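You operate a simulated robot arm through the tools that you are given. There is no shell and no other tool. Be economical: measure what you need, move in short steps, check, and stop when the job is done.

You are at the controls of a simulated robot arm. One attempt, no reset.

## Task
Take the tin labelled "tomatoes" from the bar top and put it on top of the pizza box there. Fetch the jar labelled "herbs" from the bar top and stand it on the corner worktop. Turn the weekday dial to TUE. Press the rinse button to switch it on. Put one of the tea bags from the corner worktop on the sideboard top. Any order will do. Set down upright: tin, jar.

It is judged by the outcome, as a careful person would: the job done as asked, and still so three seconds after it is handed in. It fails if anything else is knocked over, pushed out of place, dropped, spilled or broken.

## Robot
A 6-joint arm with a two-finger parallel gripper on a trunk, on a base that drives. Base frame: it is fixed to the floor where the robot stands at the start and does not move with it; the origin is under the middle of the robot, x ahead of it, y to its left, z up. Readings come in m, rad, newtons and seconds.
Its first joint turns from -2.897 to 2.897 rad. Places, roughly: corner worktop [2.4, 3.8, 0.9]; rinse button [-1.2, 3.1, 0.9]; sideboard top [-1.7, 1.4, 0.8]; tea bag [2.5, 4, 1]; weekday dial [0.4, -0.6, 1.2]. Payload 3.43 kg.
The tool frame sits at the grasp point between the pads (the TCP): z along the fingers, y along the line on which they close. The tips reach 0.034 m beyond it. Largest opening 0.128 m; finger width 0.024, thickness 0.012; the body of the gripper, 0.048 by 0.13 m, starts 0.096 m behind the TCP.
Orientation is told as [roll, pitch, yaw] about the base's x, y, z axes, in that order, counted from this pose: with the fingers straight down and closing along the base's y, the tool's x points along the base's -x, its y along +y and its z along -z.

## Interface
- The arm moves only by the tool servo_tool. Its argument "plan" is a list of rows, each an object of numbers (a shift or turn left out is 0, a gripper value left out holds the last): "rx", "ry", "rz": the turn, a rotation vector about the tool's x, y, z in units of 45 degrees (1.0 is 45 degrees); "dx", "dy", "dz": the shift along the tool's x, y, z in units of 250 mm (1.0 is 250 mm); "gripper": the opening, from 0 (shut) to 1 (fully open). In form: [{"rx": .., "ry": .., "rz": .., "dx": .., "dy": .., "dz": .., "gripper": ..}, ...]. A call has 1 to 10 rows; each row is the pose to reach, as a shift and turn from the pose commanded when the call began, along the tool's axes at that moment. A call with a number of a shift or a turn outside -1 to 1 is refused whole. Each row takes 0.2 s and may step no farther than 0.05 m and 0.15 rad from the row before; otherwise, or with a gripper value out of range, the whole call is refused. Where a pose cannot be reached the arm comes as near as it can. A force on the tool above 40 N (or 10 N above the force at the start of the call, whichever is more), or a blocked arm, ends the call early, and 0.2 s more pass. The fingers move at their own pace (about 0.153 m/s each) and stop on an object; they squeeze with about 31 N. The grip force told is the motor's: it shows also when the fingers shut on nothing. Time passes only in rows, and 0.2 s behind the last, so rows that repeat a pose let the fingers close. The reply holds the time, the measured pose of the TCP, the force on the tool along the base axes, the opening and the grip force, in the units named above and with some noise, with the torque about the TCP (base axes, N m) and any sound that the robot's microphone picked up.
- Cameras (640 x 400 px; columns grow to the right, rows downward): "scene" is now at [0.1542, 0.1673, 1.2304]; the picture's right is [-0.58, -0.81, 0.00], its down [-0.21, 0.15, -0.96] and it looks along [0.78, -0.56, -0.26] (base axes); focal length 264 px, centre (320, 200). "wrist" rides on the gripper at [0.076, -0.011, -0.16] in the tool frame; the picture's right is [0.15, 0.99, 0.00], its down [-0.88, 0.13, -0.46] and it looks along [-0.45, 0.07, 0.89] (tool axes); focal length 234 px, centre (320, 200). There is no depth. A picture from a camera that has moved, and an enlarged one, comes with that camera's place and axes in the base frame and with its lens.
- snapshot(camera): a new picture of that camera. The clock stands still meanwhile.
- drive_base(legs): drives the robot by 1 to 6 legs, each [ahead, left, turn to the left] in m, m and rad, along the robot's own axes; the way and the turn of a leg run together, so that a leg with both is an arc; at most 1.5 m and 3.142 rad a leg. The arm and the cameras ride along, it lands a little off, and it stops where it bumps. It gives what a move gives.
- head_to(pan, tilt): turns the head with the scene camera to pan (to the left, within 2.496 rad either way) and tilt (down, from -0.506 to 1.204), counted from straight ahead of the robot. It gives what a move gives.
- enlarge(camera, box): a new picture of the part [left, top, right, bottom] of that camera's present view, enlarged. The clock stands still meanwhile.
- sign_off(): hands the job in; it is judged then, once.

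Go step by step. Nothing tells you exact positions but the pictures and the camera data: compare them with the known pose of the tool, close in by small moves and look again before you grip or let go. The budget is 165 turns and 108 pictures, counting those below and the enlarged ones. Unless the task says otherwise, let go and move clear before handing in, and close with one line.

The tools are called after ">>>" by a JSON object that holds its "name" and its "arguments". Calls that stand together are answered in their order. servo_tool: Moves the arm, as the interface text tells. Its arguments: {"type":"object","properties":{"plan":{"type":"array","items":{"type":"object","properties":{"rx":{"type":"number"},"ry":{"type":"number"},"rz":{"type":"number"},"dx":{"type":"number"},"dy":{"type":"number"},"dz":{"type":"number"},"gripper":{"type":"number"}}}}},"required":["plan"]} The other tools are called the same way: drive_base (legs) drives the base; head_to (pan, tilt) turns the head that bears the scene camera; snapshot (camera) takes a picture; enlarge (camera, box) takes an enlarged picture of a part of a camera's view; sign_off () hands the job in.

At the start:

```text
t: 0.0
ee_pos: [0.6854, -0.3873, 0.9995]
ee_rot: [0.0, -0.001, 0.002]
force: [-0.8, 0.4, -0.4]
moment: [-0.02, 0.0, 0.0]
grip_width: 0.128
grasp_force: 0.1
robot x, y, heading: [0.0025, 0.0026, 0.0]
head pan, tilt: [-0.621, 0.267]
```

scene: 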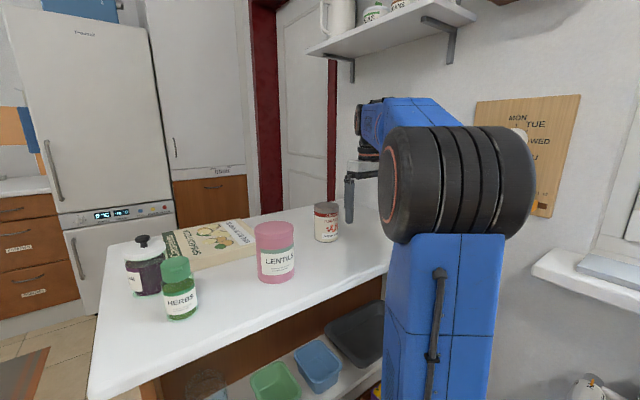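
wrist: 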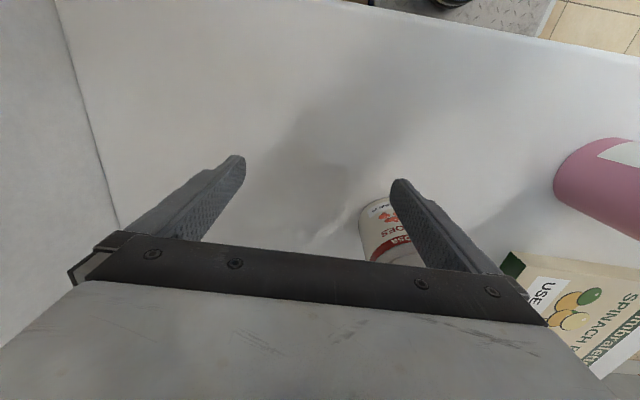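

I see the tomato tin at about (0.76, -0.29) just ahead of the gripper, the pizza box beyond the lentils jar, and the weekday dial board on the wall to the right. I'll look more closely at each.

>>> {"name": "enlarge", "arguments": {"camera": "scene", "box": [100, 180, 360, 342]}}

>>> {"name": "enlarge", "arguments": {"camera": "scene", "box": [440, 80, 600, 230]}}

```text
2.46 times, centred on (230, 261) of scene
camera zoom: at [0.1542, 0.1673, 1.2304], right [-0.58, -0.81, 0.0], down [-0.21, 0.15, -0.96], along [0.78, -0.56, -0.26], focal length 649 px, centre (542, 50)
```

zoom: 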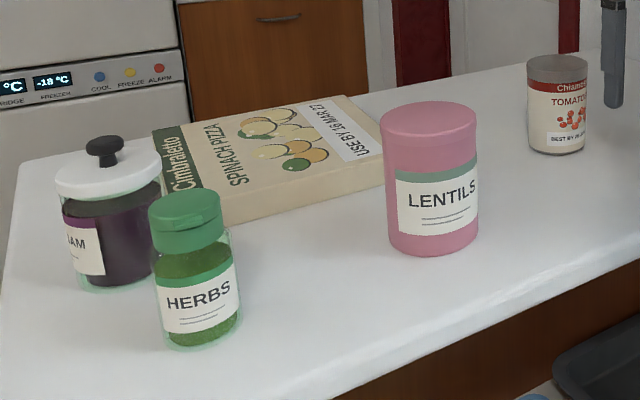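

```text
2.67 times, centred on (520, 155) of scene
camera zoom: at [0.1542, 0.1673, 1.2304], right [-0.58, -0.81, 0.0], down [-0.21, 0.15, -0.96], along [0.78, -0.56, -0.26], focal length 703 px, centre (-213, 320)
```

zoom: 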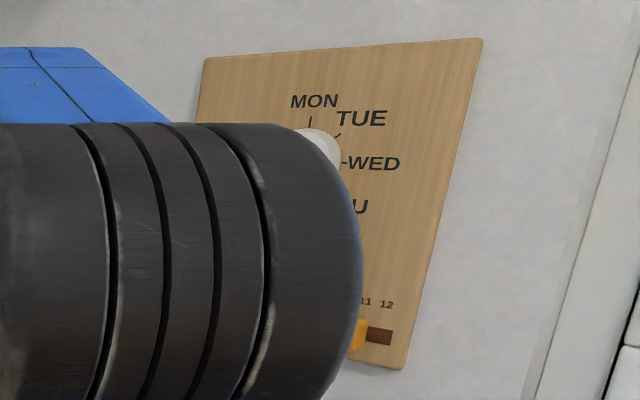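

Estimates: tin (0.766, -0.295, Ø≈0.07), pizza box x 0.81–1.03, y −0.10–0.11, lentils (0.675, −0.08), herbs (0.655, 0.134). I raise the tool and centre it above the tin, then check.

>>> {"name": "servo_tool", "arguments": {"plan": [{"dz": -0.18, "gripper": 1}, {"dz": -0.34}, {"dz": -0.34, "dy": 0.14, "dx": -0.12}, {"dz": -0.34, "dy": 0.27, "dx": -0.24}, {"dz": -0.34, "dy": 0.368, "dx": -0.32}]}}

>>> {"name": "snapshot", "arguments": {"camera": "wrist"}}

>>> {"name": "snapshot", "arguments": {"camera": "scene"}}

```text
t: 1.2
ee_pos: [0.7662, -0.2954, 1.0844]
ee_rot: [-0.001, 0.0, -0.002]
force: [-0.5, -0.1, 0.0]
moment: [-0.01, -0.02, 0.01]
grip_width: 0.128
grasp_force: 0.1
robot x, y, heading: [0.0014, 0.0002, 0.001]
head pan, tilt: [-0.621, 0.267]
```

```text
103 pictures are left
camera wrist: at [0.6903, -0.306, 1.2445], right [-0.15, 0.99, 0.0], down [0.88, 0.13, 0.46], along [0.45, 0.07, -0.89], focal length 234 px, centre (320, 200)
```

wrist: 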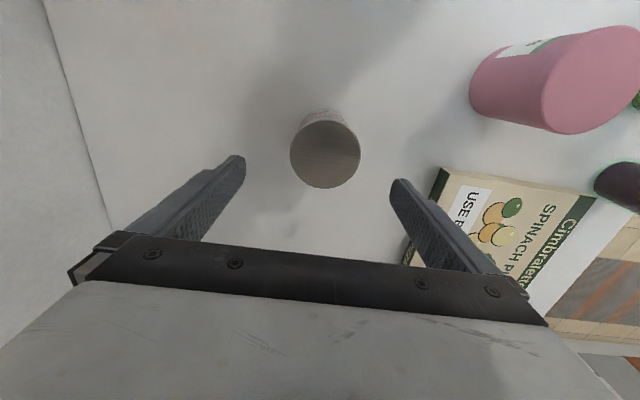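

```text
102 pictures are left
camera scene: at [0.1542, 0.1672, 1.2304], right [-0.58, -0.81, 0.0], down [-0.21, 0.15, -0.96], along [0.78, -0.56, -0.26], focal length 264 px, centre (320, 200)
```

scene: 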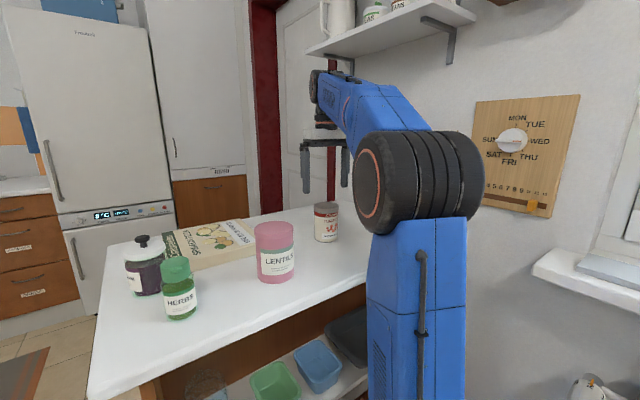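

The tin sits just under the tool at about (0.764, -0.289). I descend around it and close.

>>> {"name": "servo_tool", "arguments": {"plan": [{"dz": 0.15, "dy": 0.02, "gripper": 1}, {"dz": 0.3, "dy": 0.02}, {"dz": 0.42, "dy": 0.02}, {"dz": 0.51, "dy": 0.02}, {"dz": 0.51, "dy": 0.02, "gripper": 0.3}, {"dz": 0.51, "dy": 0.02, "gripper": 0.3}, {"dz": 0.51, "dy": 0.02, "gripper": 0.3}]}}

>>> {"name": "snapshot", "arguments": {"camera": "wrist"}}

```text
t: 2.8
ee_pos: [0.766, -0.2911, 0.9568]
ee_rot: [-0.001, 0.0, 0.0]
force: [-0.4, -0.7, 1.8]
moment: [0.19, 0.01, 0.02]
grip_width: 0.0747
grasp_force: 31.3
robot x, y, heading: [-0.0008, 0.0022, -0.004]
head pan, tilt: [-0.621, 0.267]
```

```text
101 pictures are left
camera wrist: at [0.6907, -0.3013, 1.1171], right [-0.15, 0.99, 0.0], down [0.88, 0.13, 0.46], along [0.45, 0.07, -0.89], focal length 234 px, centre (320, 200)
```

wrist: 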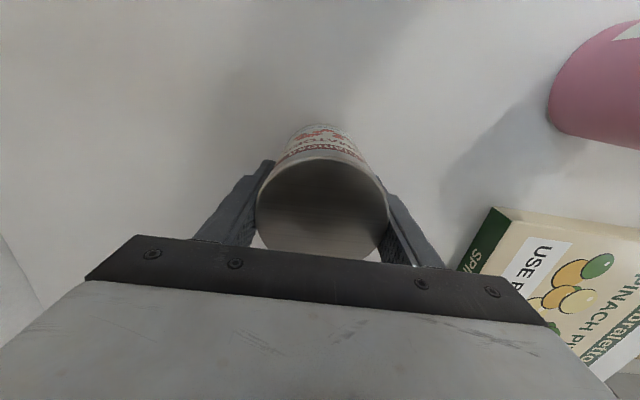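

The tin is gripped. I lift and carry it over the pizza box, going outside the lentils jar.

>>> {"name": "servo_tool", "arguments": {"plan": [{"dz": -0.15}, {"dz": -0.3}, {"dz": -0.45}, {"dz": -0.5, "dx": -0.15}, {"dz": -0.5, "dx": -0.32}, {"dz": -0.5, "dx": -0.48, "dy": 0.06}, {"dz": -0.5, "dx": -0.556, "dy": 0.22}, {"dz": -0.5, "dx": -0.556, "dy": 0.4}, {"dz": -0.5, "dx": -0.556, "dy": 0.58}, {"dz": -0.5, "dx": -0.556, "dy": 0.7}]}}

>>> {"name": "servo_tool", "arguments": {"plan": [{"dy": 0.15}, {"dy": 0.3}, {"dy": 0.42}, {"dy": 0.42}]}}

>>> {"name": "snapshot", "arguments": {"camera": "wrist"}}

>>> {"name": "snapshot", "arguments": {"camera": "scene"}}

```text
t: 5.0
ee_pos: [0.9058, -0.115, 1.0824]
ee_rot: [0.0, 0.0, -0.002]
force: [0.1, -0.1, -4.3]
moment: [0.02, 0.0, 0.03]
grip_width: 0.0747
grasp_force: 30.9
robot x, y, heading: [-0.0038, 0.0028, -0.002]
head pan, tilt: [-0.621, 0.267]
```

```text
t: 6.0
ee_pos: [0.9073, -0.0089, 1.0823]
ee_rot: [0.0, 0.0, -0.001]
force: [-0.1, 0.0, -5.0]
moment: [-0.03, -0.01, 0.02]
grip_width: 0.0749
grasp_force: 31.1
robot x, y, heading: [-0.0016, 0.0019, -0.0]
head pan, tilt: [-0.621, 0.267]
```

```text
100 pictures are left
camera wrist: at [0.8306, -0.0206, 1.2419], right [-0.15, 0.99, 0.0], down [0.88, 0.13, 0.46], along [0.45, 0.07, -0.89], focal length 234 px, centre (320, 200)
```

wrist: 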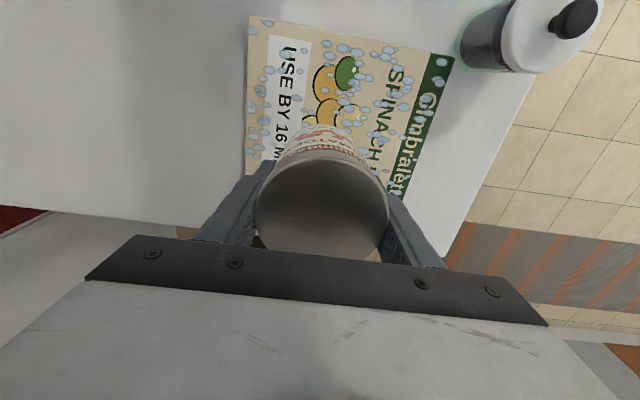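

```text
99 pictures are left
camera scene: at [0.1544, 0.1674, 1.2304], right [-0.58, -0.81, 0.0], down [-0.21, 0.15, -0.96], along [0.78, -0.56, -0.26], focal length 264 px, centre (320, 200)
```

scene: 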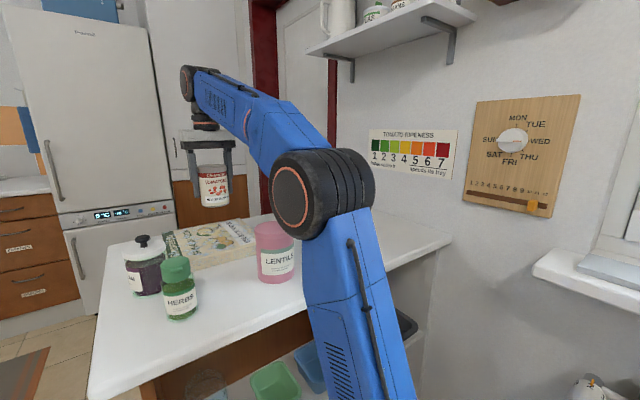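

The tin is over the middle of the pizza box. I lower it, slowing near contact.

>>> {"name": "servo_tool", "arguments": {"plan": [{"dz": 0.15}, {"dz": 0.28}, {"dz": 0.34}, {"dz": 0.36}]}}

>>> {"name": "enlarge", "arguments": {"camera": "scene", "box": [120, 140, 300, 290]}}

```text
t: 7.0
ee_pos: [0.9052, -0.0099, 0.9909]
ee_rot: [0.001, 0.0, 0.0]
force: [-0.7, -0.2, -4.7]
moment: [-0.02, -0.01, 0.02]
grip_width: 0.0748
grasp_force: 30.9
robot x, y, heading: [0.0002, 0.0008, -0.001]
head pan, tilt: [-0.621, 0.267]
```

```text
2.67 times, centred on (210, 215) of scene
camera zoom: at [0.1544, 0.1674, 1.2304], right [-0.58, -0.81, 0.0], down [-0.21, 0.15, -0.96], along [0.78, -0.56, -0.26], focal length 703 px, centre (613, 160)
```

zoom: 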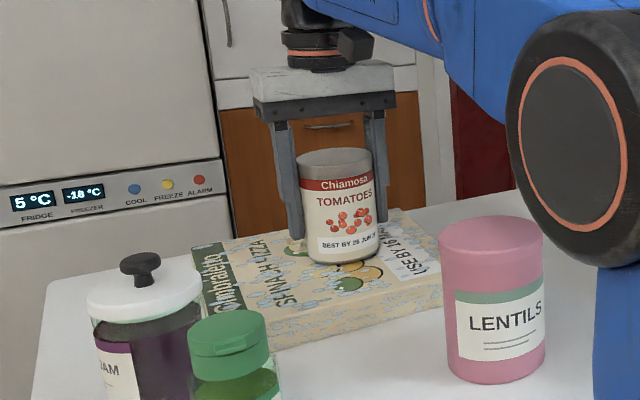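

Nearly down. I lower in 2–3 mm steps and watch the force.

>>> {"name": "servo_tool", "arguments": {"plan": [{"dz": 0.01}, {"dz": 0.02}]}}

```text
t: 7.6
ee_pos: [0.9054, -0.0096, 0.9897]
ee_rot: [-0.001, -0.006, 0.0]
force: [9.9, 1.1, 29.2]
moment: [-0.04, 0.6, -0.07]
grip_width: 0.0748
grasp_force: 31.0
robot x, y, heading: [-0.0016, -0.0008, -0.003]
head pan, tilt: [-0.621, 0.267]
```

Contact. I back off a hair, then release and rise.

>>> {"name": "servo_tool", "arguments": {"plan": [{"dz": -0.01}, {"dz": -0.01, "gripper": 0.75}, {"dz": -0.01, "gripper": 0.75}, {"dz": -0.15, "gripper": 0.8}, {"dz": -0.33, "gripper": 0.8}, {"dz": -0.5, "gripper": 0.8}]}}

>>> {"name": "enlarge", "arguments": {"camera": "scene", "box": [120, 140, 300, 290]}}

>>> {"name": "snapshot", "arguments": {"camera": "wrist"}}

```text
t: 9.0
ee_pos: [0.9054, -0.0103, 1.1125]
ee_rot: [-0.001, 0.002, -0.001]
force: [-0.1, 0.4, -0.1]
moment: [-0.04, 0.03, 0.0]
grip_width: 0.1024
grasp_force: 0.1
robot x, y, heading: [-0.0007, -0.0007, -0.0]
head pan, tilt: [-0.621, 0.267]
```

```text
2.67 times, centred on (210, 215) of scene
camera zoom: at [0.1543, 0.1673, 1.2304], right [-0.58, -0.81, 0.0], down [-0.21, 0.15, -0.96], along [0.78, -0.56, -0.26], focal length 703 px, centre (613, 160)
```

zoom: 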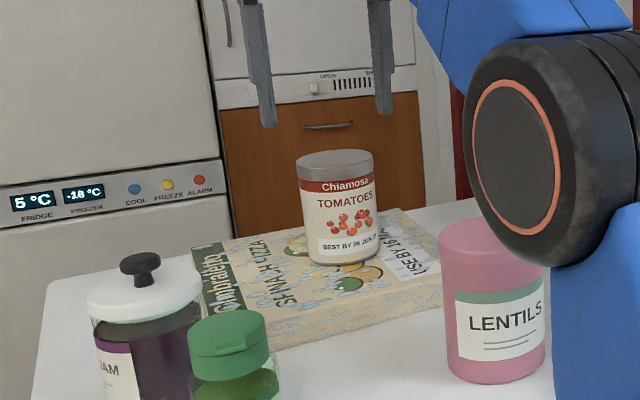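

```text
96 pictures are left
camera wrist: at [0.8296, -0.022, 1.2718], right [-0.15, 0.99, 0.0], down [0.88, 0.13, 0.45], along [0.45, 0.07, -0.89], focal length 234 px, centre (320, 200)
```

wrist: 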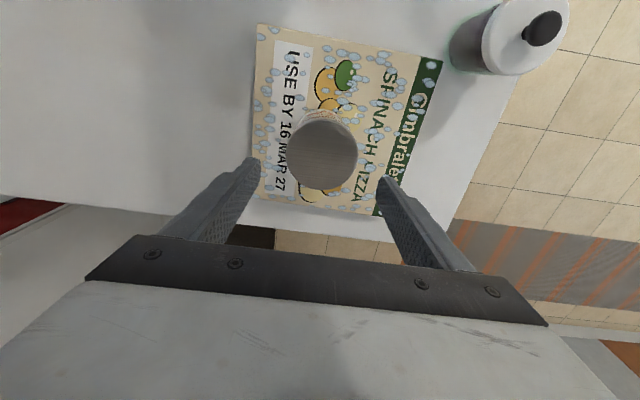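

The tin stands on the box. Next I look at the dial on the wall.

>>> {"name": "enlarge", "arguments": {"camera": "scene", "box": [450, 85, 594, 225]}}

>>> {"name": "head_to", "arguments": {"pan": -1.1, "tilt": 0.2}}

>>> {"name": "snapshot", "arguments": {"camera": "scene"}}

```text
2.86 times, centred on (522, 155) of scene
camera zoom: at [0.1543, 0.1673, 1.2304], right [-0.58, -0.81, 0.0], down [-0.21, 0.15, -0.96], along [0.78, -0.56, -0.26], focal length 753 px, centre (-257, 329)
```

zoom: 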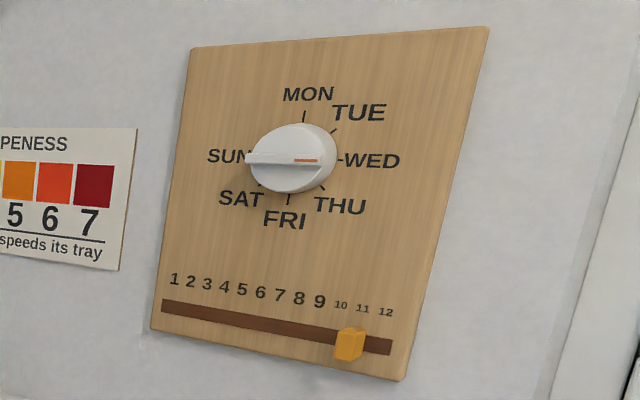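

```text
t: 9.9
ee_pos: [0.9067, -0.0109, 1.1119]
ee_rot: [-0.001, -0.001, -0.001]
force: [0.3, -0.3, 0.2]
moment: [-0.01, -0.03, 0.01]
grip_width: 0.1025
grasp_force: 0.0
robot x, y, heading: [-0.0024, -0.001, 0.001]
head pan, tilt: [-1.1, 0.201]
```

```text
94 pictures are left
camera scene: at [0.1207, 0.1388, 1.2365], right [-0.89, -0.45, 0.0], down [-0.09, 0.18, -0.98], along [0.45, -0.87, -0.2], focal length 264 px, centre (320, 200)
```

scene: 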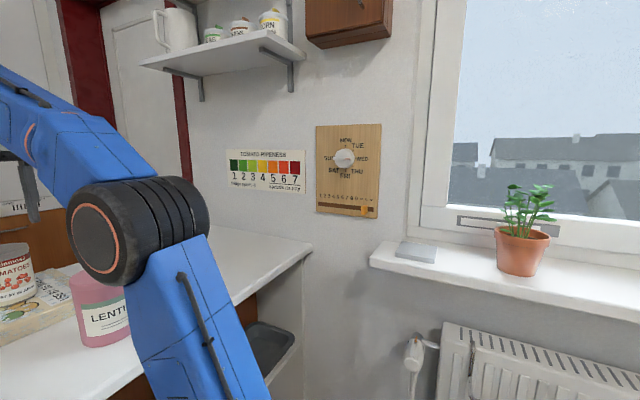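

The orange mark points to WED, so it needs 45° counter-clockwise. The knob is near (0.42, -0.58, 1.20) on the wall. I bring the arm back toward it and then turn the tool to face the wall.

>>> {"name": "servo_tool", "arguments": {"plan": [{"dx": 0.14, "dy": -0.1, "dz": -0.1}, {"dx": 0.28, "dy": -0.21, "dz": -0.2}, {"dx": 0.42, "dy": -0.32, "dz": -0.25}, {"dx": 0.57, "dy": -0.43, "dz": -0.25}, {"dx": 0.71, "dy": -0.54, "dz": -0.25}, {"dx": 0.85, "dy": -0.65, "dz": -0.25}, {"dx": 1.0, "dy": -0.76, "dz": -0.25}]}}

>>> {"name": "servo_tool", "arguments": {"plan": [{"rx": 0.18, "dx": 0.1, "dy": -0.08}, {"rx": 0.36, "dx": 0.2, "dy": -0.16}, {"rx": 0.54, "dx": 0.3, "dy": -0.24}, {"rx": 0.72, "dx": 0.4, "dy": -0.32}, {"rx": 0.9, "dx": 0.5, "dy": -0.4}, {"rx": 0.99, "dx": 0.6, "dy": -0.48}]}}

>>> {"name": "snapshot", "arguments": {"camera": "scene"}}

```text
refused: row 2 steps farther than a row can; nothing moved
```

```text
t: 11.3
ee_pos: [0.7576, -0.1304, 1.1115]
ee_rot: [-0.779, 0.0, -0.001]
force: [-0.1, -0.2, 0.1]
moment: [-0.03, 0.04, -0.01]
grip_width: 0.1022
grasp_force: 0.1
robot x, y, heading: [-0.0005, -0.003, 0.002]
head pan, tilt: [-1.1, 0.201]
```

```text
93 pictures are left
camera scene: at [0.1209, 0.1388, 1.2365], right [-0.89, -0.45, 0.0], down [-0.09, 0.18, -0.98], along [0.45, -0.87, -0.2], focal length 264 px, centre (320, 200)
```

scene: 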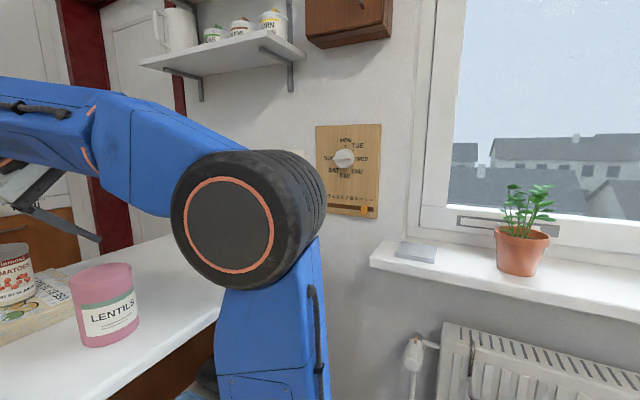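

The tool is now tilted halfway and clear. I continue turning while moving toward the wall and up.

>>> {"name": "servo_tool", "arguments": {"plan": [{"rx": 0.17, "dx": 0.13, "dy": -0.11, "dz": 0.03}, {"rx": 0.34, "dx": 0.26, "dy": -0.22, "dz": 0.06}, {"rx": 0.51, "dx": 0.4, "dy": -0.34, "dz": 0.08}, {"rx": 0.68, "dx": 0.53, "dy": -0.45, "dz": 0.11}, {"rx": 0.85, "dx": 0.66, "dy": -0.56, "dz": 0.14}, {"rx": 1.0, "dx": 0.8, "dy": -0.68, "dz": 0.17}]}}

>>> {"name": "snapshot", "arguments": {"camera": "scene"}}

>>> {"name": "snapshot", "arguments": {"camera": "wrist"}}

```text
t: 12.7
ee_pos: [0.5549, -0.2812, 1.201]
ee_rot: [-1.566, 0.0, -0.001]
force: [0.7, 0.7, -0.2]
moment: [-0.03, -0.01, -0.06]
grip_width: 0.1023
grasp_force: 0.1
robot x, y, heading: [0.0027, 0.0009, 0.0]
head pan, tilt: [-1.1, 0.201]
```

```text
92 pictures are left
camera scene: at [0.1209, 0.1388, 1.2365], right [-0.89, -0.45, 0.0], down [-0.09, 0.18, -0.98], along [0.45, -0.87, -0.2], focal length 264 px, centre (320, 200)
```

scene: 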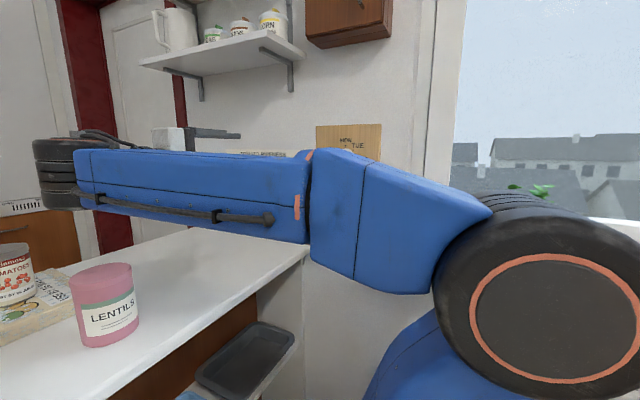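

```text
91 pictures are left
camera wrist: at [0.4799, -0.1213, 1.2126], right [-0.15, 0.01, -0.99], down [0.88, 0.46, -0.13], along [0.45, -0.89, -0.07], focal length 234 px, centre (320, 200)
```

wrist: 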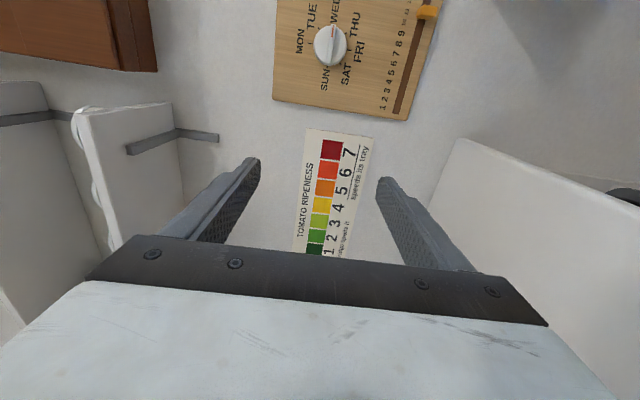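

The tool faces the wall; triangulation puts the knob at about (0.424, -0.60, 1.20). I move in front of it with clearance and look.

>>> {"name": "servo_tool", "arguments": {"plan": [{"dx": 0.13, "dz": 0.12}, {"dx": 0.26, "dz": 0.24}, {"dx": 0.39, "dz": 0.36}, {"dx": 0.52, "dz": 0.48}, {"dx": 0.524, "dz": 0.6}]}}

>>> {"name": "snapshot", "arguments": {"camera": "wrist"}}

>>> {"name": "snapshot", "arguments": {"camera": "scene"}}

```text
t: 13.9
ee_pos: [0.424, -0.4295, 1.2002]
ee_rot: [-1.564, 0.0, 0.0]
force: [-0.2, -0.7, -0.4]
moment: [-0.01, -0.05, 0.01]
grip_width: 0.1024
grasp_force: 0.0
robot x, y, heading: [-0.0029, 0.0016, -0.003]
head pan, tilt: [-1.1, 0.201]
```

```text
90 pictures are left
camera wrist: at [0.3483, -0.2697, 1.2126], right [-0.15, 0.01, -0.99], down [0.88, 0.46, -0.13], along [0.45, -0.89, -0.07], focal length 234 px, centre (320, 200)
```

wrist: 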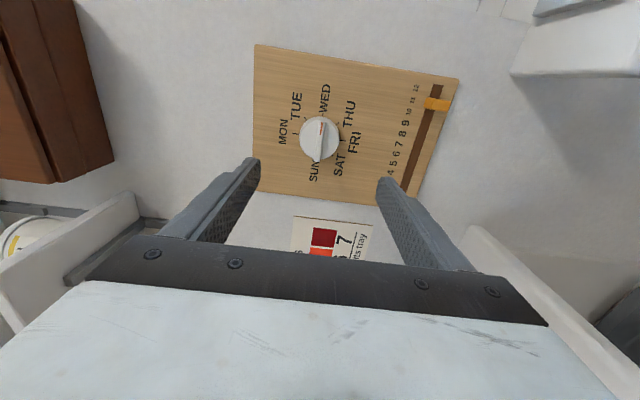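

```text
89 pictures are left
camera scene: at [0.1205, 0.1388, 1.2365], right [-0.89, -0.45, 0.0], down [-0.09, 0.18, -0.98], along [0.45, -0.87, -0.2], focal length 264 px, centre (320, 200)
```

scene: 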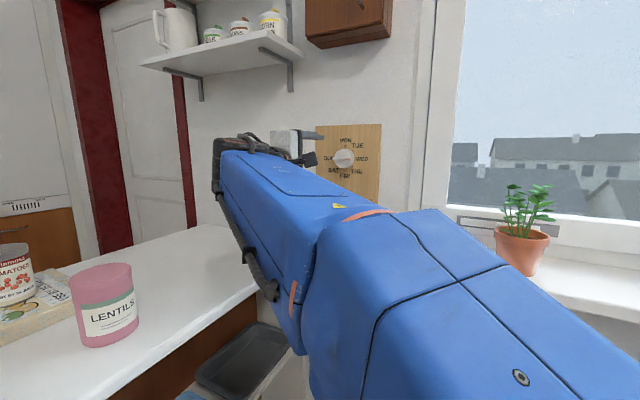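

>>> {"name": "enlarge", "arguments": {"camera": "wrist", "box": [250, 75, 390, 205]}}

```text
3.08 times, centred on (320, 140) of wrist
camera zoom: at [0.3483, -0.2697, 1.2126], right [-0.15, 0.01, -0.99], down [0.88, 0.46, -0.13], along [0.45, -0.89, -0.07], focal length 720 px, centre (320, 385)
```

zoom: 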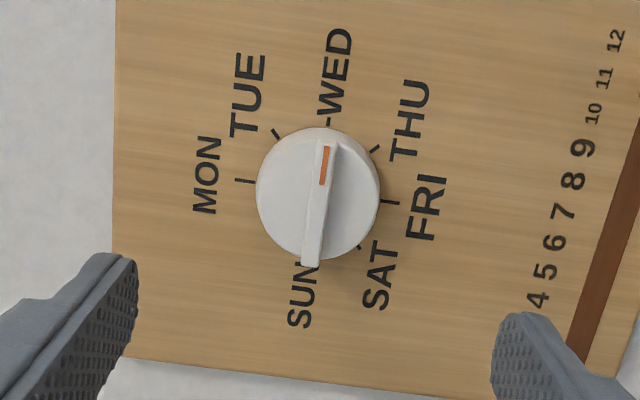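

The knob has a raised ridge lying horizontally (WED). I'll narrow the fingers, align on the axis and approach, then look.

>>> {"name": "servo_tool", "arguments": {"plan": [{"dx": 0.02, "dz": 0.1, "gripper": 0.3}, {"dx": 0.02, "dz": 0.2, "gripper": 0.3}, {"dx": 0.02, "dz": 0.3, "gripper": 0.3}, {"dx": 0.02, "dz": 0.36, "gripper": 0.3}]}}

>>> {"name": "enlarge", "arguments": {"camera": "wrist", "box": [240, 80, 400, 250]}}

>>> {"name": "enlarge", "arguments": {"camera": "scene", "box": [260, 110, 400, 230]}}

```text
t: 14.9
ee_pos: [0.4185, -0.5215, 1.1985]
ee_rot: [-1.562, -0.001, -0.003]
force: [-0.2, 0.8, 0.5]
moment: [0.03, 0.01, 0.03]
grip_width: 0.0387
grasp_force: 0.0
robot x, y, heading: [-0.0023, 0.0011, -0.002]
head pan, tilt: [-1.1, 0.201]
```

```text
2.35 times, centred on (320, 165) of wrist
camera zoom: at [0.3428, -0.362, 1.2116], right [-0.15, 0.01, -0.99], down [0.88, 0.46, -0.13], along [0.45, -0.89, -0.07], focal length 551 px, centre (320, 282)
```

zoom: 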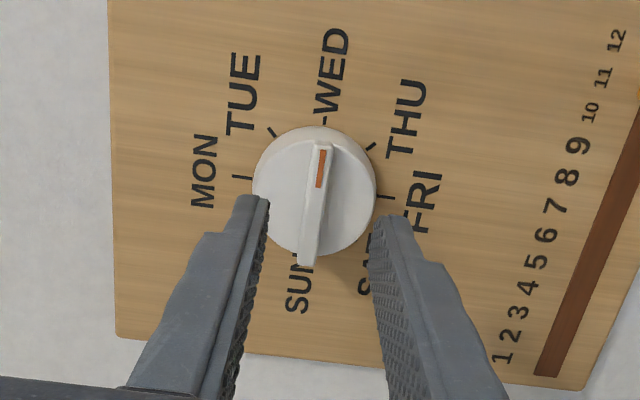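

```text
3.33 times, centred on (330, 170) of scene
camera zoom: at [0.1205, 0.1388, 1.2365], right [-0.89, -0.45, 0.0], down [-0.09, 0.18, -0.98], along [0.45, -0.87, -0.2], focal length 878 px, centre (287, 300)
```

zoom: 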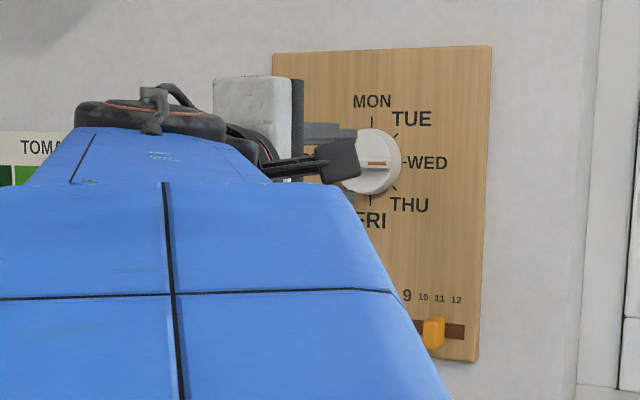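

Aligned well; tips are still ahead of the knob face. I go in further by small steps.

>>> {"name": "servo_tool", "arguments": {"plan": [{"dx": 0.008, "dz": 0.03, "dy": -0.005}, {"dx": 0.008, "dz": 0.06, "dy": -0.005}, {"dx": 0.008, "dz": 0.07, "dy": -0.005}, {"dx": 0.008, "dz": 0.08, "dy": -0.005}]}}

>>> {"name": "enlarge", "arguments": {"camera": "wrist", "box": [240, 80, 400, 250]}}

```text
t: 15.9
ee_pos: [0.4165, -0.541, 1.2011]
ee_rot: [-1.563, 0.0, 0.001]
force: [0.2, -0.5, 0.2]
moment: [0.01, -0.03, 0.01]
grip_width: 0.0383
grasp_force: 0.1
robot x, y, heading: [0.0005, -0.0002, -0.001]
head pan, tilt: [-1.1, 0.201]
```

```text
2.35 times, centred on (320, 165) of wrist
camera zoom: at [0.3411, -0.381, 1.2128], right [-0.15, 0.01, -0.99], down [0.88, 0.46, -0.13], along [0.45, -0.89, -0.07], focal length 551 px, centre (320, 282)
```

zoom: 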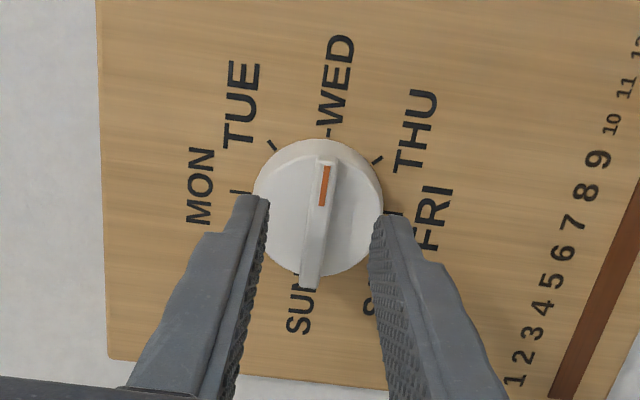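

>>> {"name": "servo_tool", "arguments": {"plan": [{"dz": 0.012}, {"dz": 0.024}, {"dz": 0.036}, {"dz": 0.046}]}}

>>> {"name": "enlarge", "arguments": {"camera": "wrist", "box": [240, 80, 400, 250]}}

```text
t: 16.9
ee_pos: [0.4164, -0.5522, 1.2]
ee_rot: [-1.563, 0.002, 0.0]
force: [-0.2, 0.4, 0.4]
moment: [0.0, -0.02, 0.04]
grip_width: 0.0384
grasp_force: 0.0
robot x, y, heading: [0.0003, -0.0014, 0.002]
head pan, tilt: [-1.1, 0.201]
```

```text
2.35 times, centred on (320, 165) of wrist
camera zoom: at [0.341, -0.3923, 1.2127], right [-0.15, 0.01, -0.99], down [0.88, 0.46, -0.13], along [0.45, -0.89, -0.07], focal length 551 px, centre (320, 282)
```

zoom: 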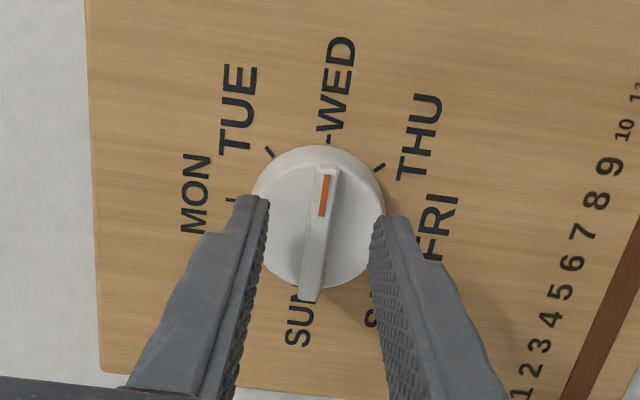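

>>> {"name": "servo_tool", "arguments": {"plan": [{"dz": 0.01}, {"dz": 0.02}, {"dz": 0.028}, {"dz": 0.036}]}}

>>> {"name": "enlarge", "arguments": {"camera": "wrist", "box": [240, 80, 400, 250]}}

```text
t: 17.9
ee_pos: [0.4171, -0.561, 1.1994]
ee_rot: [-1.562, -0.001, 0.001]
force: [0.4, 0.9, -0.1]
moment: [0.03, -0.04, -0.04]
grip_width: 0.0384
grasp_force: 0.1
robot x, y, heading: [0.0013, -0.0012, -0.002]
head pan, tilt: [-1.1, 0.201]
```

```text
2.35 times, centred on (320, 165) of wrist
camera zoom: at [0.341, -0.4014, 1.2123], right [-0.15, 0.01, -0.99], down [0.88, 0.46, -0.13], along [0.45, -0.89, -0.07], focal length 551 px, centre (320, 282)
```

zoom: 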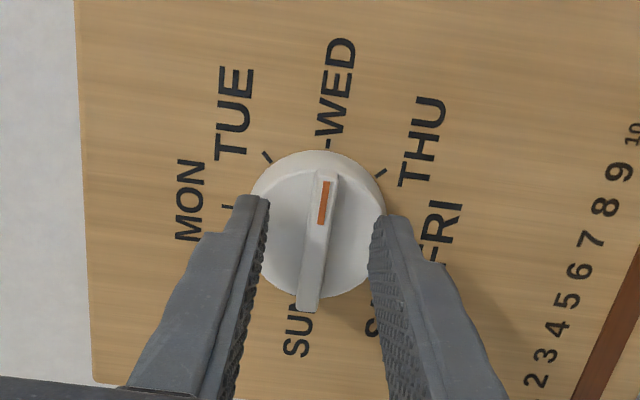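

Fingers appear to straddle the ridge. I close gently to test.

>>> {"name": "servo_tool", "arguments": {"plan": [{"gripper": 0.15}, {"gripper": 0}, {"gripper": 0}]}}

>>> {"name": "enlarge", "arguments": {"camera": "wrist", "box": [240, 80, 400, 250]}}

```text
t: 18.7
ee_pos: [0.4177, -0.5608, 1.2012]
ee_rot: [-1.564, -0.001, 0.001]
force: [2.5, -3.3, 4.3]
moment: [-0.19, -0.05, -0.13]
grip_width: 0.0088
grasp_force: 43.0
robot x, y, heading: [-0.0017, 0.0002, -0.001]
head pan, tilt: [-1.1, 0.201]
```

```text
2.35 times, centred on (320, 165) of wrist
camera zoom: at [0.3409, -0.4014, 1.2125], right [-0.15, 0.01, -0.99], down [0.88, 0.46, -0.13], along [0.45, -0.89, -0.07], focal length 551 px, centre (320, 282)
```

zoom: 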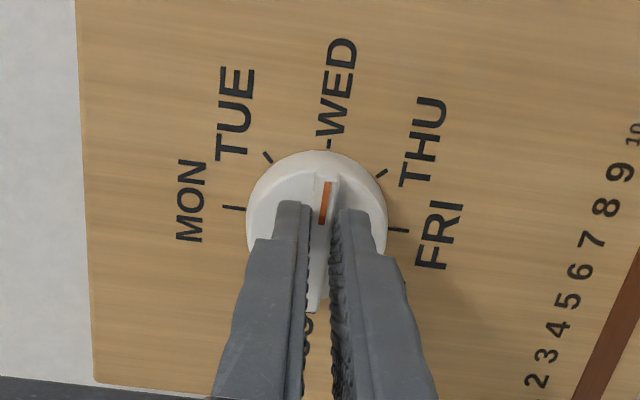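

The ridge is gripped (8.8 mm). I turn it 45° counter-clockwise.

>>> {"name": "servo_tool", "arguments": {"plan": [{"rz": -0.14}, {"rz": -0.28}, {"rz": -0.42}, {"rz": -0.56}, {"rz": -0.7}, {"rz": -0.85}, {"rz": -1.0}, {"rz": -1.0}]}}

>>> {"name": "snapshot", "arguments": {"camera": "wrist"}}

>>> {"name": "enlarge", "arguments": {"camera": "scene", "box": [260, 110, 400, 230]}}

```text
t: 19.5
ee_pos: [0.4168, -0.5607, 1.2014]
ee_rot: [-1.568, 0.314, 0.001]
force: [-1.4, -0.2, 2.1]
moment: [0.0, -0.04, 0.18]
grip_width: 0.0088
grasp_force: 42.5
robot x, y, heading: [-0.0013, -0.0005, -0.002]
head pan, tilt: [-1.1, 0.201]
stopped in row 4: the force on the tool passed its limit (the readings are from after the stop); the commanded pose is now the measured one
```

```text
81 pictures are left
camera wrist: at [0.3482, -0.4015, 1.237], right [-0.44, 0.0, -0.9], down [0.8, 0.46, -0.39], along [0.41, -0.89, -0.21], focal length 234 px, centre (320, 200)
```

wrist: 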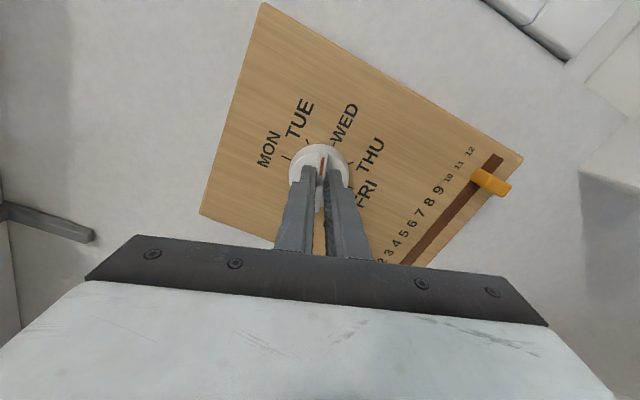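

```text
3.33 times, centred on (330, 170) of scene
camera zoom: at [0.1206, 0.1386, 1.2365], right [-0.89, -0.45, 0.0], down [-0.09, 0.18, -0.98], along [0.44, -0.87, -0.2], focal length 878 px, centre (287, 300)
```

zoom: 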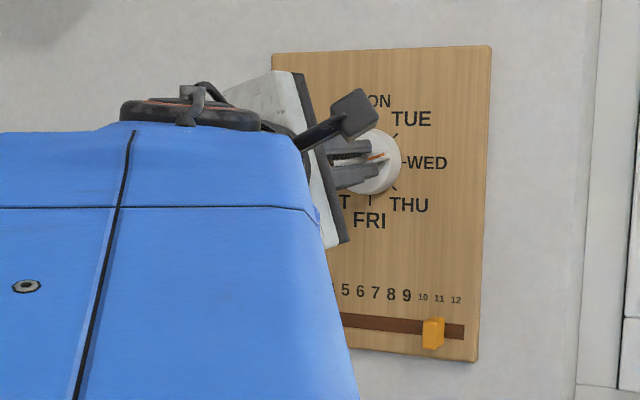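

The knob follows (18° so far) in the right direction; the force limit tripped. I continue with smaller steps.

>>> {"name": "servo_tool", "arguments": {"plan": [{"rz": -0.05}, {"rz": -0.1}, {"rz": -0.16}, {"rz": -0.22}, {"rz": -0.28}, {"rz": -0.34}, {"rz": -0.4}, {"rz": -0.46}, {"rz": -0.53}, {"rz": -0.6}]}}

```text
t: 20.9
ee_pos: [0.4175, -0.5603, 1.2038]
ee_rot: [-1.57, 0.565, 0.005]
force: [1.6, -0.7, 2.8]
moment: [-0.07, -0.02, -0.1]
grip_width: 0.0087
grasp_force: 42.8
robot x, y, heading: [-0.0002, -0.0019, -0.002]
head pan, tilt: [-1.1, 0.201]
stopped in row 6: the force on the tool passed its limit (the readings are from after the stop); the commanded pose is now the measured one
```

>>> {"name": "servo_tool", "arguments": {"plan": [{"rz": -0.05}, {"rz": -0.1}, {"rz": -0.15}, {"rz": -0.2}, {"rz": -0.25}, {"rz": -0.285}, {"rz": -0.285}]}}

>>> {"name": "enlarge", "arguments": {"camera": "wrist", "box": [220, 60, 400, 250]}}

>>> {"name": "enlarge", "arguments": {"camera": "scene", "box": [260, 110, 400, 230]}}

```text
t: 22.3
ee_pos: [0.4183, -0.5612, 1.2062]
ee_rot: [-1.57, 0.776, 0.005]
force: [3.9, 1.2, 0.8]
moment: [-0.35, -0.03, -0.17]
grip_width: 0.0087
grasp_force: 42.9
robot x, y, heading: [0.0016, -0.0004, -0.002]
head pan, tilt: [-1.1, 0.201]
stopped in row 6: the force on the tool passed its limit (the readings are from after the stop); the commanded pose is now the measured one
```

```text
2.11 times, centred on (310, 155) of wrist
camera zoom: at [0.3717, -0.4016, 1.2661], right [-0.8, 0.0, -0.6], down [0.54, 0.46, -0.71], along [0.28, -0.89, -0.36], focal length 493 px, centre (341, 295)
```

zoom: 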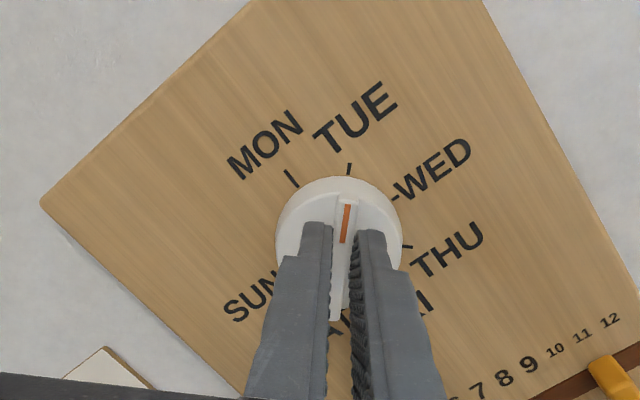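

```text
3.33 times, centred on (330, 170) of scene
camera zoom: at [0.1212, 0.1383, 1.2365], right [-0.89, -0.45, 0.0], down [-0.09, 0.18, -0.98], along [0.45, -0.87, -0.2], focal length 878 px, centre (287, 300)
```

zoom: 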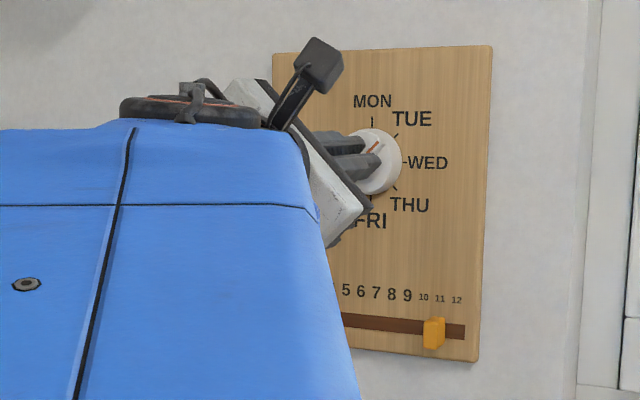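

Points at TUE (44.5°). I open the fingers and back straight away.

>>> {"name": "servo_tool", "arguments": {"plan": [{"gripper": 0.3}, {"gripper": 0.3}, {"dz": -0.1}, {"dz": -0.25}, {"dz": -0.4}, {"dz": -0.5}]}}

>>> {"name": "enlarge", "arguments": {"camera": "wrist", "box": [200, 30, 440, 200]}}

```text
t: 23.7
ee_pos: [0.4165, -0.4351, 1.2046]
ee_rot: [-1.573, 0.774, 0.004]
force: [0.1, -0.8, -1.1]
moment: [-0.04, 0.0, -0.03]
grip_width: 0.0384
grasp_force: 0.0
robot x, y, heading: [-0.0001, 0.0001, 0.001]
head pan, tilt: [-1.1, 0.201]
```

```text
2.35 times, centred on (320, 115) of wrist
camera zoom: at [0.3701, -0.276, 1.2664], right [-0.8, 0.0, -0.61], down [0.54, 0.46, -0.71], along [0.28, -0.89, -0.36], focal length 551 px, centre (320, 400)
```

zoom: 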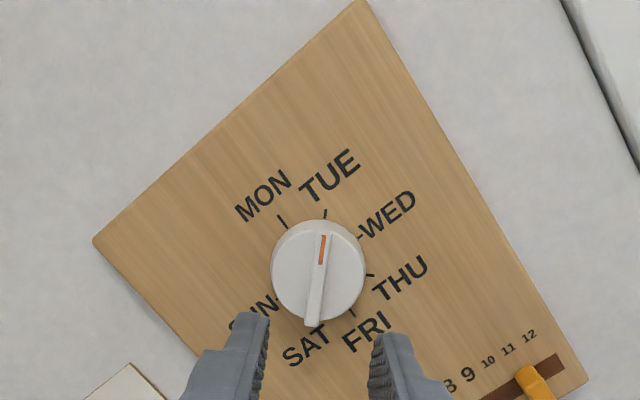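

The dial reads TUE. Now I unwind the tool back away from the wall.

>>> {"name": "servo_tool", "arguments": {"plan": [{"rz": 0.16, "dz": -0.1, "dx": -0.05, "dy": -0.05}, {"rz": 0.33, "dz": -0.2, "dx": -0.11, "dy": -0.11}, {"rz": 0.5, "dz": -0.3, "dx": -0.17, "dy": -0.17}, {"rz": 0.66, "dz": -0.4, "dx": -0.23, "dy": -0.23}, {"rz": 0.83, "dz": -0.5, "dx": -0.29, "dy": -0.29}, {"rz": 0.985, "dz": -0.6, "dx": -0.34, "dy": -0.34}]}}

```text
t: 25.1
ee_pos: [0.5379, -0.2849, 1.2062]
ee_rot: [-1.57, -0.001, 0.005]
force: [-0.7, -0.2, -0.7]
moment: [0.01, -0.02, 0.02]
grip_width: 0.0383
grasp_force: 0.0
robot x, y, heading: [0.0019, 0.0009, -0.002]
head pan, tilt: [-1.1, 0.201]
```

>>> {"name": "servo_tool", "arguments": {"plan": [{"rx": -0.17, "dx": -0.04, "dz": -0.1}, {"rx": -0.34, "dx": -0.08, "dz": -0.2}, {"rx": -0.51, "dx": -0.12, "dz": -0.3}, {"rx": -0.68, "dx": -0.16, "dz": -0.4}, {"rx": -0.85, "dx": -0.2, "dz": -0.5}, {"rx": -1.0, "dx": -0.24, "dz": -0.6}]}}

>>> {"name": "head_to", "arguments": {"pan": -0.2, "tilt": 0.45}}

>>> {"name": "snapshot", "arguments": {"camera": "scene"}}

```text
t: 26.5
ee_pos: [0.6039, -0.1485, 1.1962]
ee_rot: [-0.784, -0.003, 0.007]
force: [-0.3, -0.6, 0.9]
moment: [0.02, -0.02, 0.0]
grip_width: 0.0382
grasp_force: 0.1
out of reach, approached as far as the arm can: row 5, 6
robot x, y, heading: [0.0016, -0.0023, -0.007]
head pan, tilt: [-1.1, 0.201]
```

```text
t: 27.7
ee_pos: [0.603, -0.1493, 1.1964]
ee_rot: [-0.784, -0.003, 0.006]
force: [-0.2, -0.7, -0.3]
moment: [-0.01, 0.02, -0.02]
grip_width: 0.0385
grasp_force: 0.0
robot x, y, heading: [-0.0022, 0.0015, -0.003]
head pan, tilt: [-0.201, 0.45]
```

```text
76 pictures are left
camera scene: at [0.1688, 0.2029, 1.2133], right [-0.2, -0.98, 0.0], down [-0.43, 0.09, -0.9], along [0.88, -0.18, -0.44], focal length 264 px, centre (320, 200)
```

scene: 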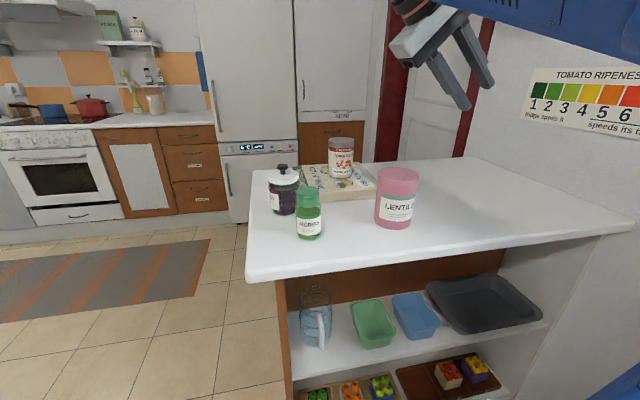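

Herbs jar at about (0.655, 0.133), height ~0.1. I bring the tool vertical above it with the fingers opened.

>>> {"name": "servo_tool", "arguments": {"plan": [{"rx": -0.12, "dx": -0.02, "dy": 0.11, "dz": -0.08, "gripper": 0.8}, {"rx": -0.25, "dx": -0.05, "dy": 0.23, "dz": -0.16}, {"rx": -0.37, "dx": -0.08, "dy": 0.35, "dz": -0.25}, {"rx": -0.5, "dx": -0.1, "dy": 0.46, "dz": -0.33}, {"rx": -0.62, "dx": -0.13, "dy": 0.58, "dz": -0.42}, {"rx": -0.75, "dx": -0.16, "dy": 0.7, "dz": -0.5}, {"rx": -0.87, "dx": -0.18, "dy": 0.81, "dz": -0.58}, {"rx": -1.0, "dx": -0.21, "dy": 0.93, "dz": -0.67}]}}

>>> {"name": "snapshot", "arguments": {"camera": "wrist"}}

```text
t: 29.5
ee_pos: [0.6558, 0.1333, 1.1505]
ee_rot: [0.003, 0.002, 0.002]
force: [0.1, 0.1, -0.1]
moment: [0.01, -0.01, 0.0]
grip_width: 0.1026
grasp_force: 0.0
out of reach, approached as far as the arm can: row 1, 2, 3, 4, 5, 6
robot x, y, heading: [0.0012, -0.0036, 0.002]
head pan, tilt: [-0.201, 0.45]
```

```text
75 pictures are left
camera wrist: at [0.579, 0.1224, 1.3102], right [-0.15, 0.99, 0.0], down [0.88, 0.13, 0.45], along [0.45, 0.07, -0.89], focal length 234 px, centre (320, 200)
```

wrist: 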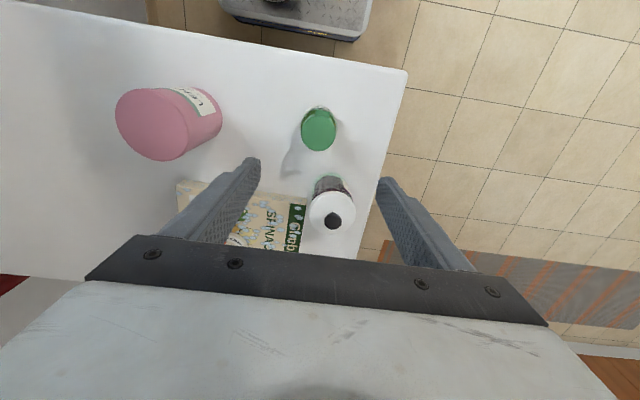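

From above, the herbs lid reads about (0.637, 0.132), jam ~0.1 m beyond. I shift back slightly, descend partway and re-check.

>>> {"name": "servo_tool", "arguments": {"plan": [{"dx": 0.04, "dz": 0.15}, {"dx": 0.06, "dz": 0.3}]}}

>>> {"name": "snapshot", "arguments": {"camera": "wrist"}}

>>> {"name": "enlarge", "arguments": {"camera": "scene", "box": [230, 100, 400, 260]}}

```text
t: 30.1
ee_pos: [0.6379, 0.1344, 1.0754]
ee_rot: [0.0, 0.002, 0.004]
force: [-0.1, 0.1, -0.5]
moment: [0.0, -0.02, 0.01]
grip_width: 0.1026
grasp_force: 0.0
robot x, y, heading: [-0.0009, 0.0038, -0.002]
head pan, tilt: [-0.201, 0.45]
```

```text
74 pictures are left
camera wrist: at [0.563, 0.1228, 1.2348], right [-0.15, 0.99, 0.0], down [0.88, 0.13, 0.45], along [0.45, 0.07, -0.89], focal length 234 px, centre (320, 200)
```

wrist: 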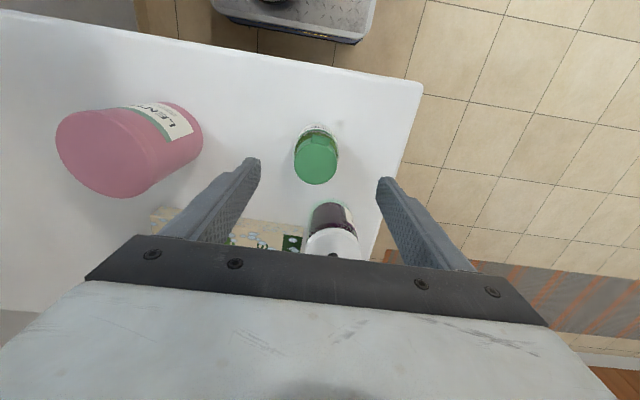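

```text
2.50 times, centred on (315, 180) of scene
camera zoom: at [0.1688, 0.203, 1.2133], right [-0.2, -0.98, 0.0], down [-0.43, 0.09, -0.9], along [0.88, -0.18, -0.44], focal length 659 px, centre (332, 250)
```

zoom: 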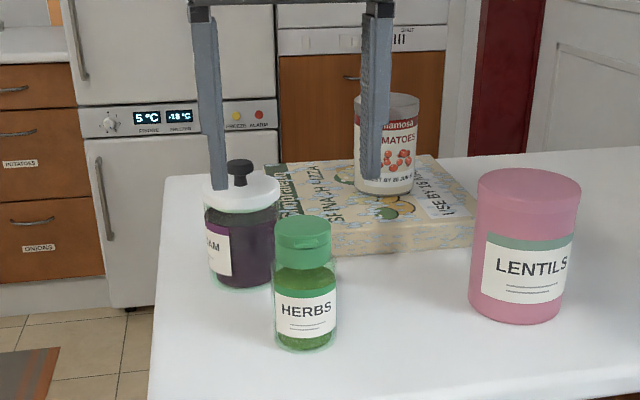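

Herbs at about (0.637, 0.131), lid top z≈1.005. I go down and grip it.

>>> {"name": "servo_tool", "arguments": {"plan": [{"dy": -0.01, "dz": 0.15}, {"dy": -0.01, "dz": 0.3}, {"dy": -0.01, "dz": 0.42}, {"dy": -0.01, "dz": 0.47}, {"dy": -0.01, "dz": 0.47, "gripper": 0.2}, {"dy": -0.01, "dz": 0.47, "gripper": 0.2}, {"dy": -0.01, "dz": 0.47, "gripper": 0.2}]}}

>>> {"name": "snapshot", "arguments": {"camera": "wrist"}}

```text
t: 31.7
ee_pos: [0.639, 0.131, 0.9583]
ee_rot: [-0.001, 0.0, 0.004]
force: [0.0, -1.2, 0.4]
moment: [-0.02, 0.03, -0.04]
grip_width: 0.0527
grasp_force: 30.8
robot x, y, heading: [0.0024, 0.0022, -0.003]
head pan, tilt: [-0.201, 0.45]
```

```text
72 pictures are left
camera wrist: at [0.5639, 0.1196, 1.1172], right [-0.15, 0.99, 0.0], down [0.88, 0.13, 0.45], along [0.45, 0.07, -0.89], focal length 234 px, centre (320, 200)
```

wrist: 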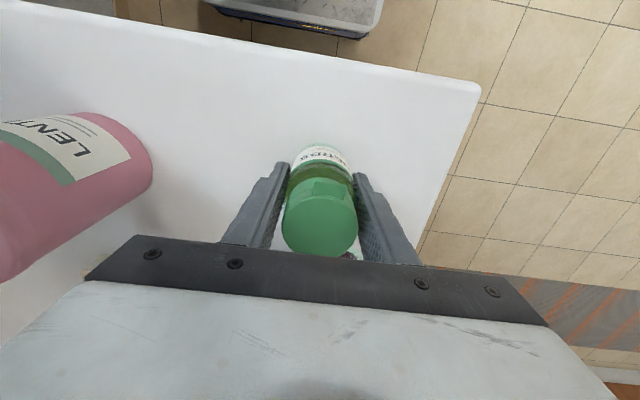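

Gripped. I lift it straight up and pull it back close to the robot for driving.

>>> {"name": "servo_tool", "arguments": {"plan": [{"dz": -0.15}, {"dz": -0.3}, {"dz": -0.45}, {"dz": -0.6}, {"dz": -0.6, "dx": 0.18}, {"dz": -0.6, "dx": 0.36}, {"dz": -0.6, "dx": 0.54}, {"dz": -0.6, "dx": 0.7}]}}

>>> {"name": "head_to", "arguments": {"pan": 0.7, "tilt": 0.3}}

>>> {"name": "snapshot", "arguments": {"camera": "scene"}}

>>> {"name": "head_to", "arguments": {"pan": 2.0, "tilt": 0.3}}

>>> {"name": "snapshot", "arguments": {"camera": "scene"}}

```text
t: 33.5
ee_pos: [0.4658, 0.1304, 1.108]
ee_rot: [-0.002, 0.002, 0.004]
force: [0.9, -1.0, -1.2]
moment: [-0.04, 0.04, -0.01]
grip_width: 0.0528
grasp_force: 30.6
robot x, y, heading: [0.0006, -0.0015, -0.001]
head pan, tilt: [-0.201, 0.45]
```

```text
t: 34.7
ee_pos: [0.4646, 0.1309, 1.109]
ee_rot: [0.001, 0.002, 0.005]
force: [0.2, 0.2, -1.6]
moment: [0.03, -0.01, -0.02]
grip_width: 0.0529
grasp_force: 30.8
robot x, y, heading: [-0.0005, 0.0016, -0.003]
head pan, tilt: [0.7, 0.3]
```

```text
71 pictures are left
camera scene: at [0.1502, 0.2813, 1.2272], right [0.64, -0.77, 0.0], down [-0.23, -0.19, -0.96], along [0.73, 0.61, -0.3], focal length 264 px, centre (320, 200)
```

scene: 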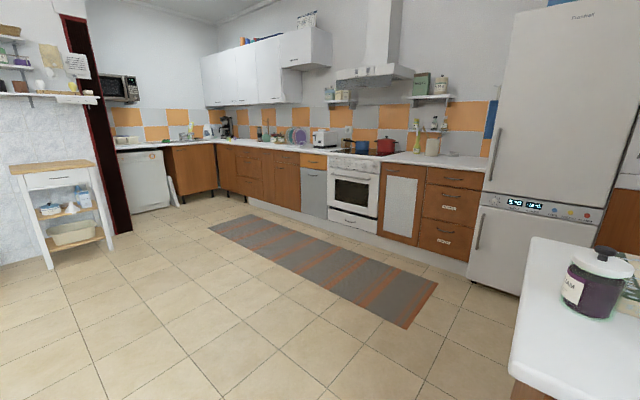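

```text
t: 36.1
ee_pos: [0.4653, 0.1305, 1.1092]
ee_rot: [0.001, 0.002, 0.004]
force: [0.1, 0.7, -1.4]
moment: [0.01, 0.0, -0.01]
grip_width: 0.053
grasp_force: 31.0
robot x, y, heading: [0.0001, 0.0011, -0.003]
head pan, tilt: [2.0, 0.3]
```

```text
70 pictures are left
camera scene: at [0.0399, 0.3062, 1.2273], right [0.91, 0.42, 0.0], down [0.12, -0.27, -0.96], along [-0.4, 0.87, -0.3], focal length 264 px, centre (320, 200)
```

scene: 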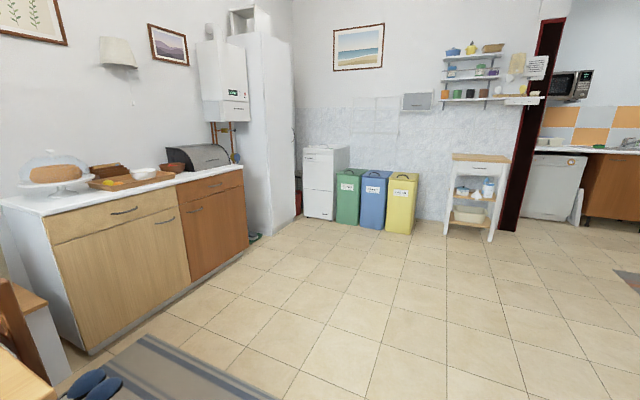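

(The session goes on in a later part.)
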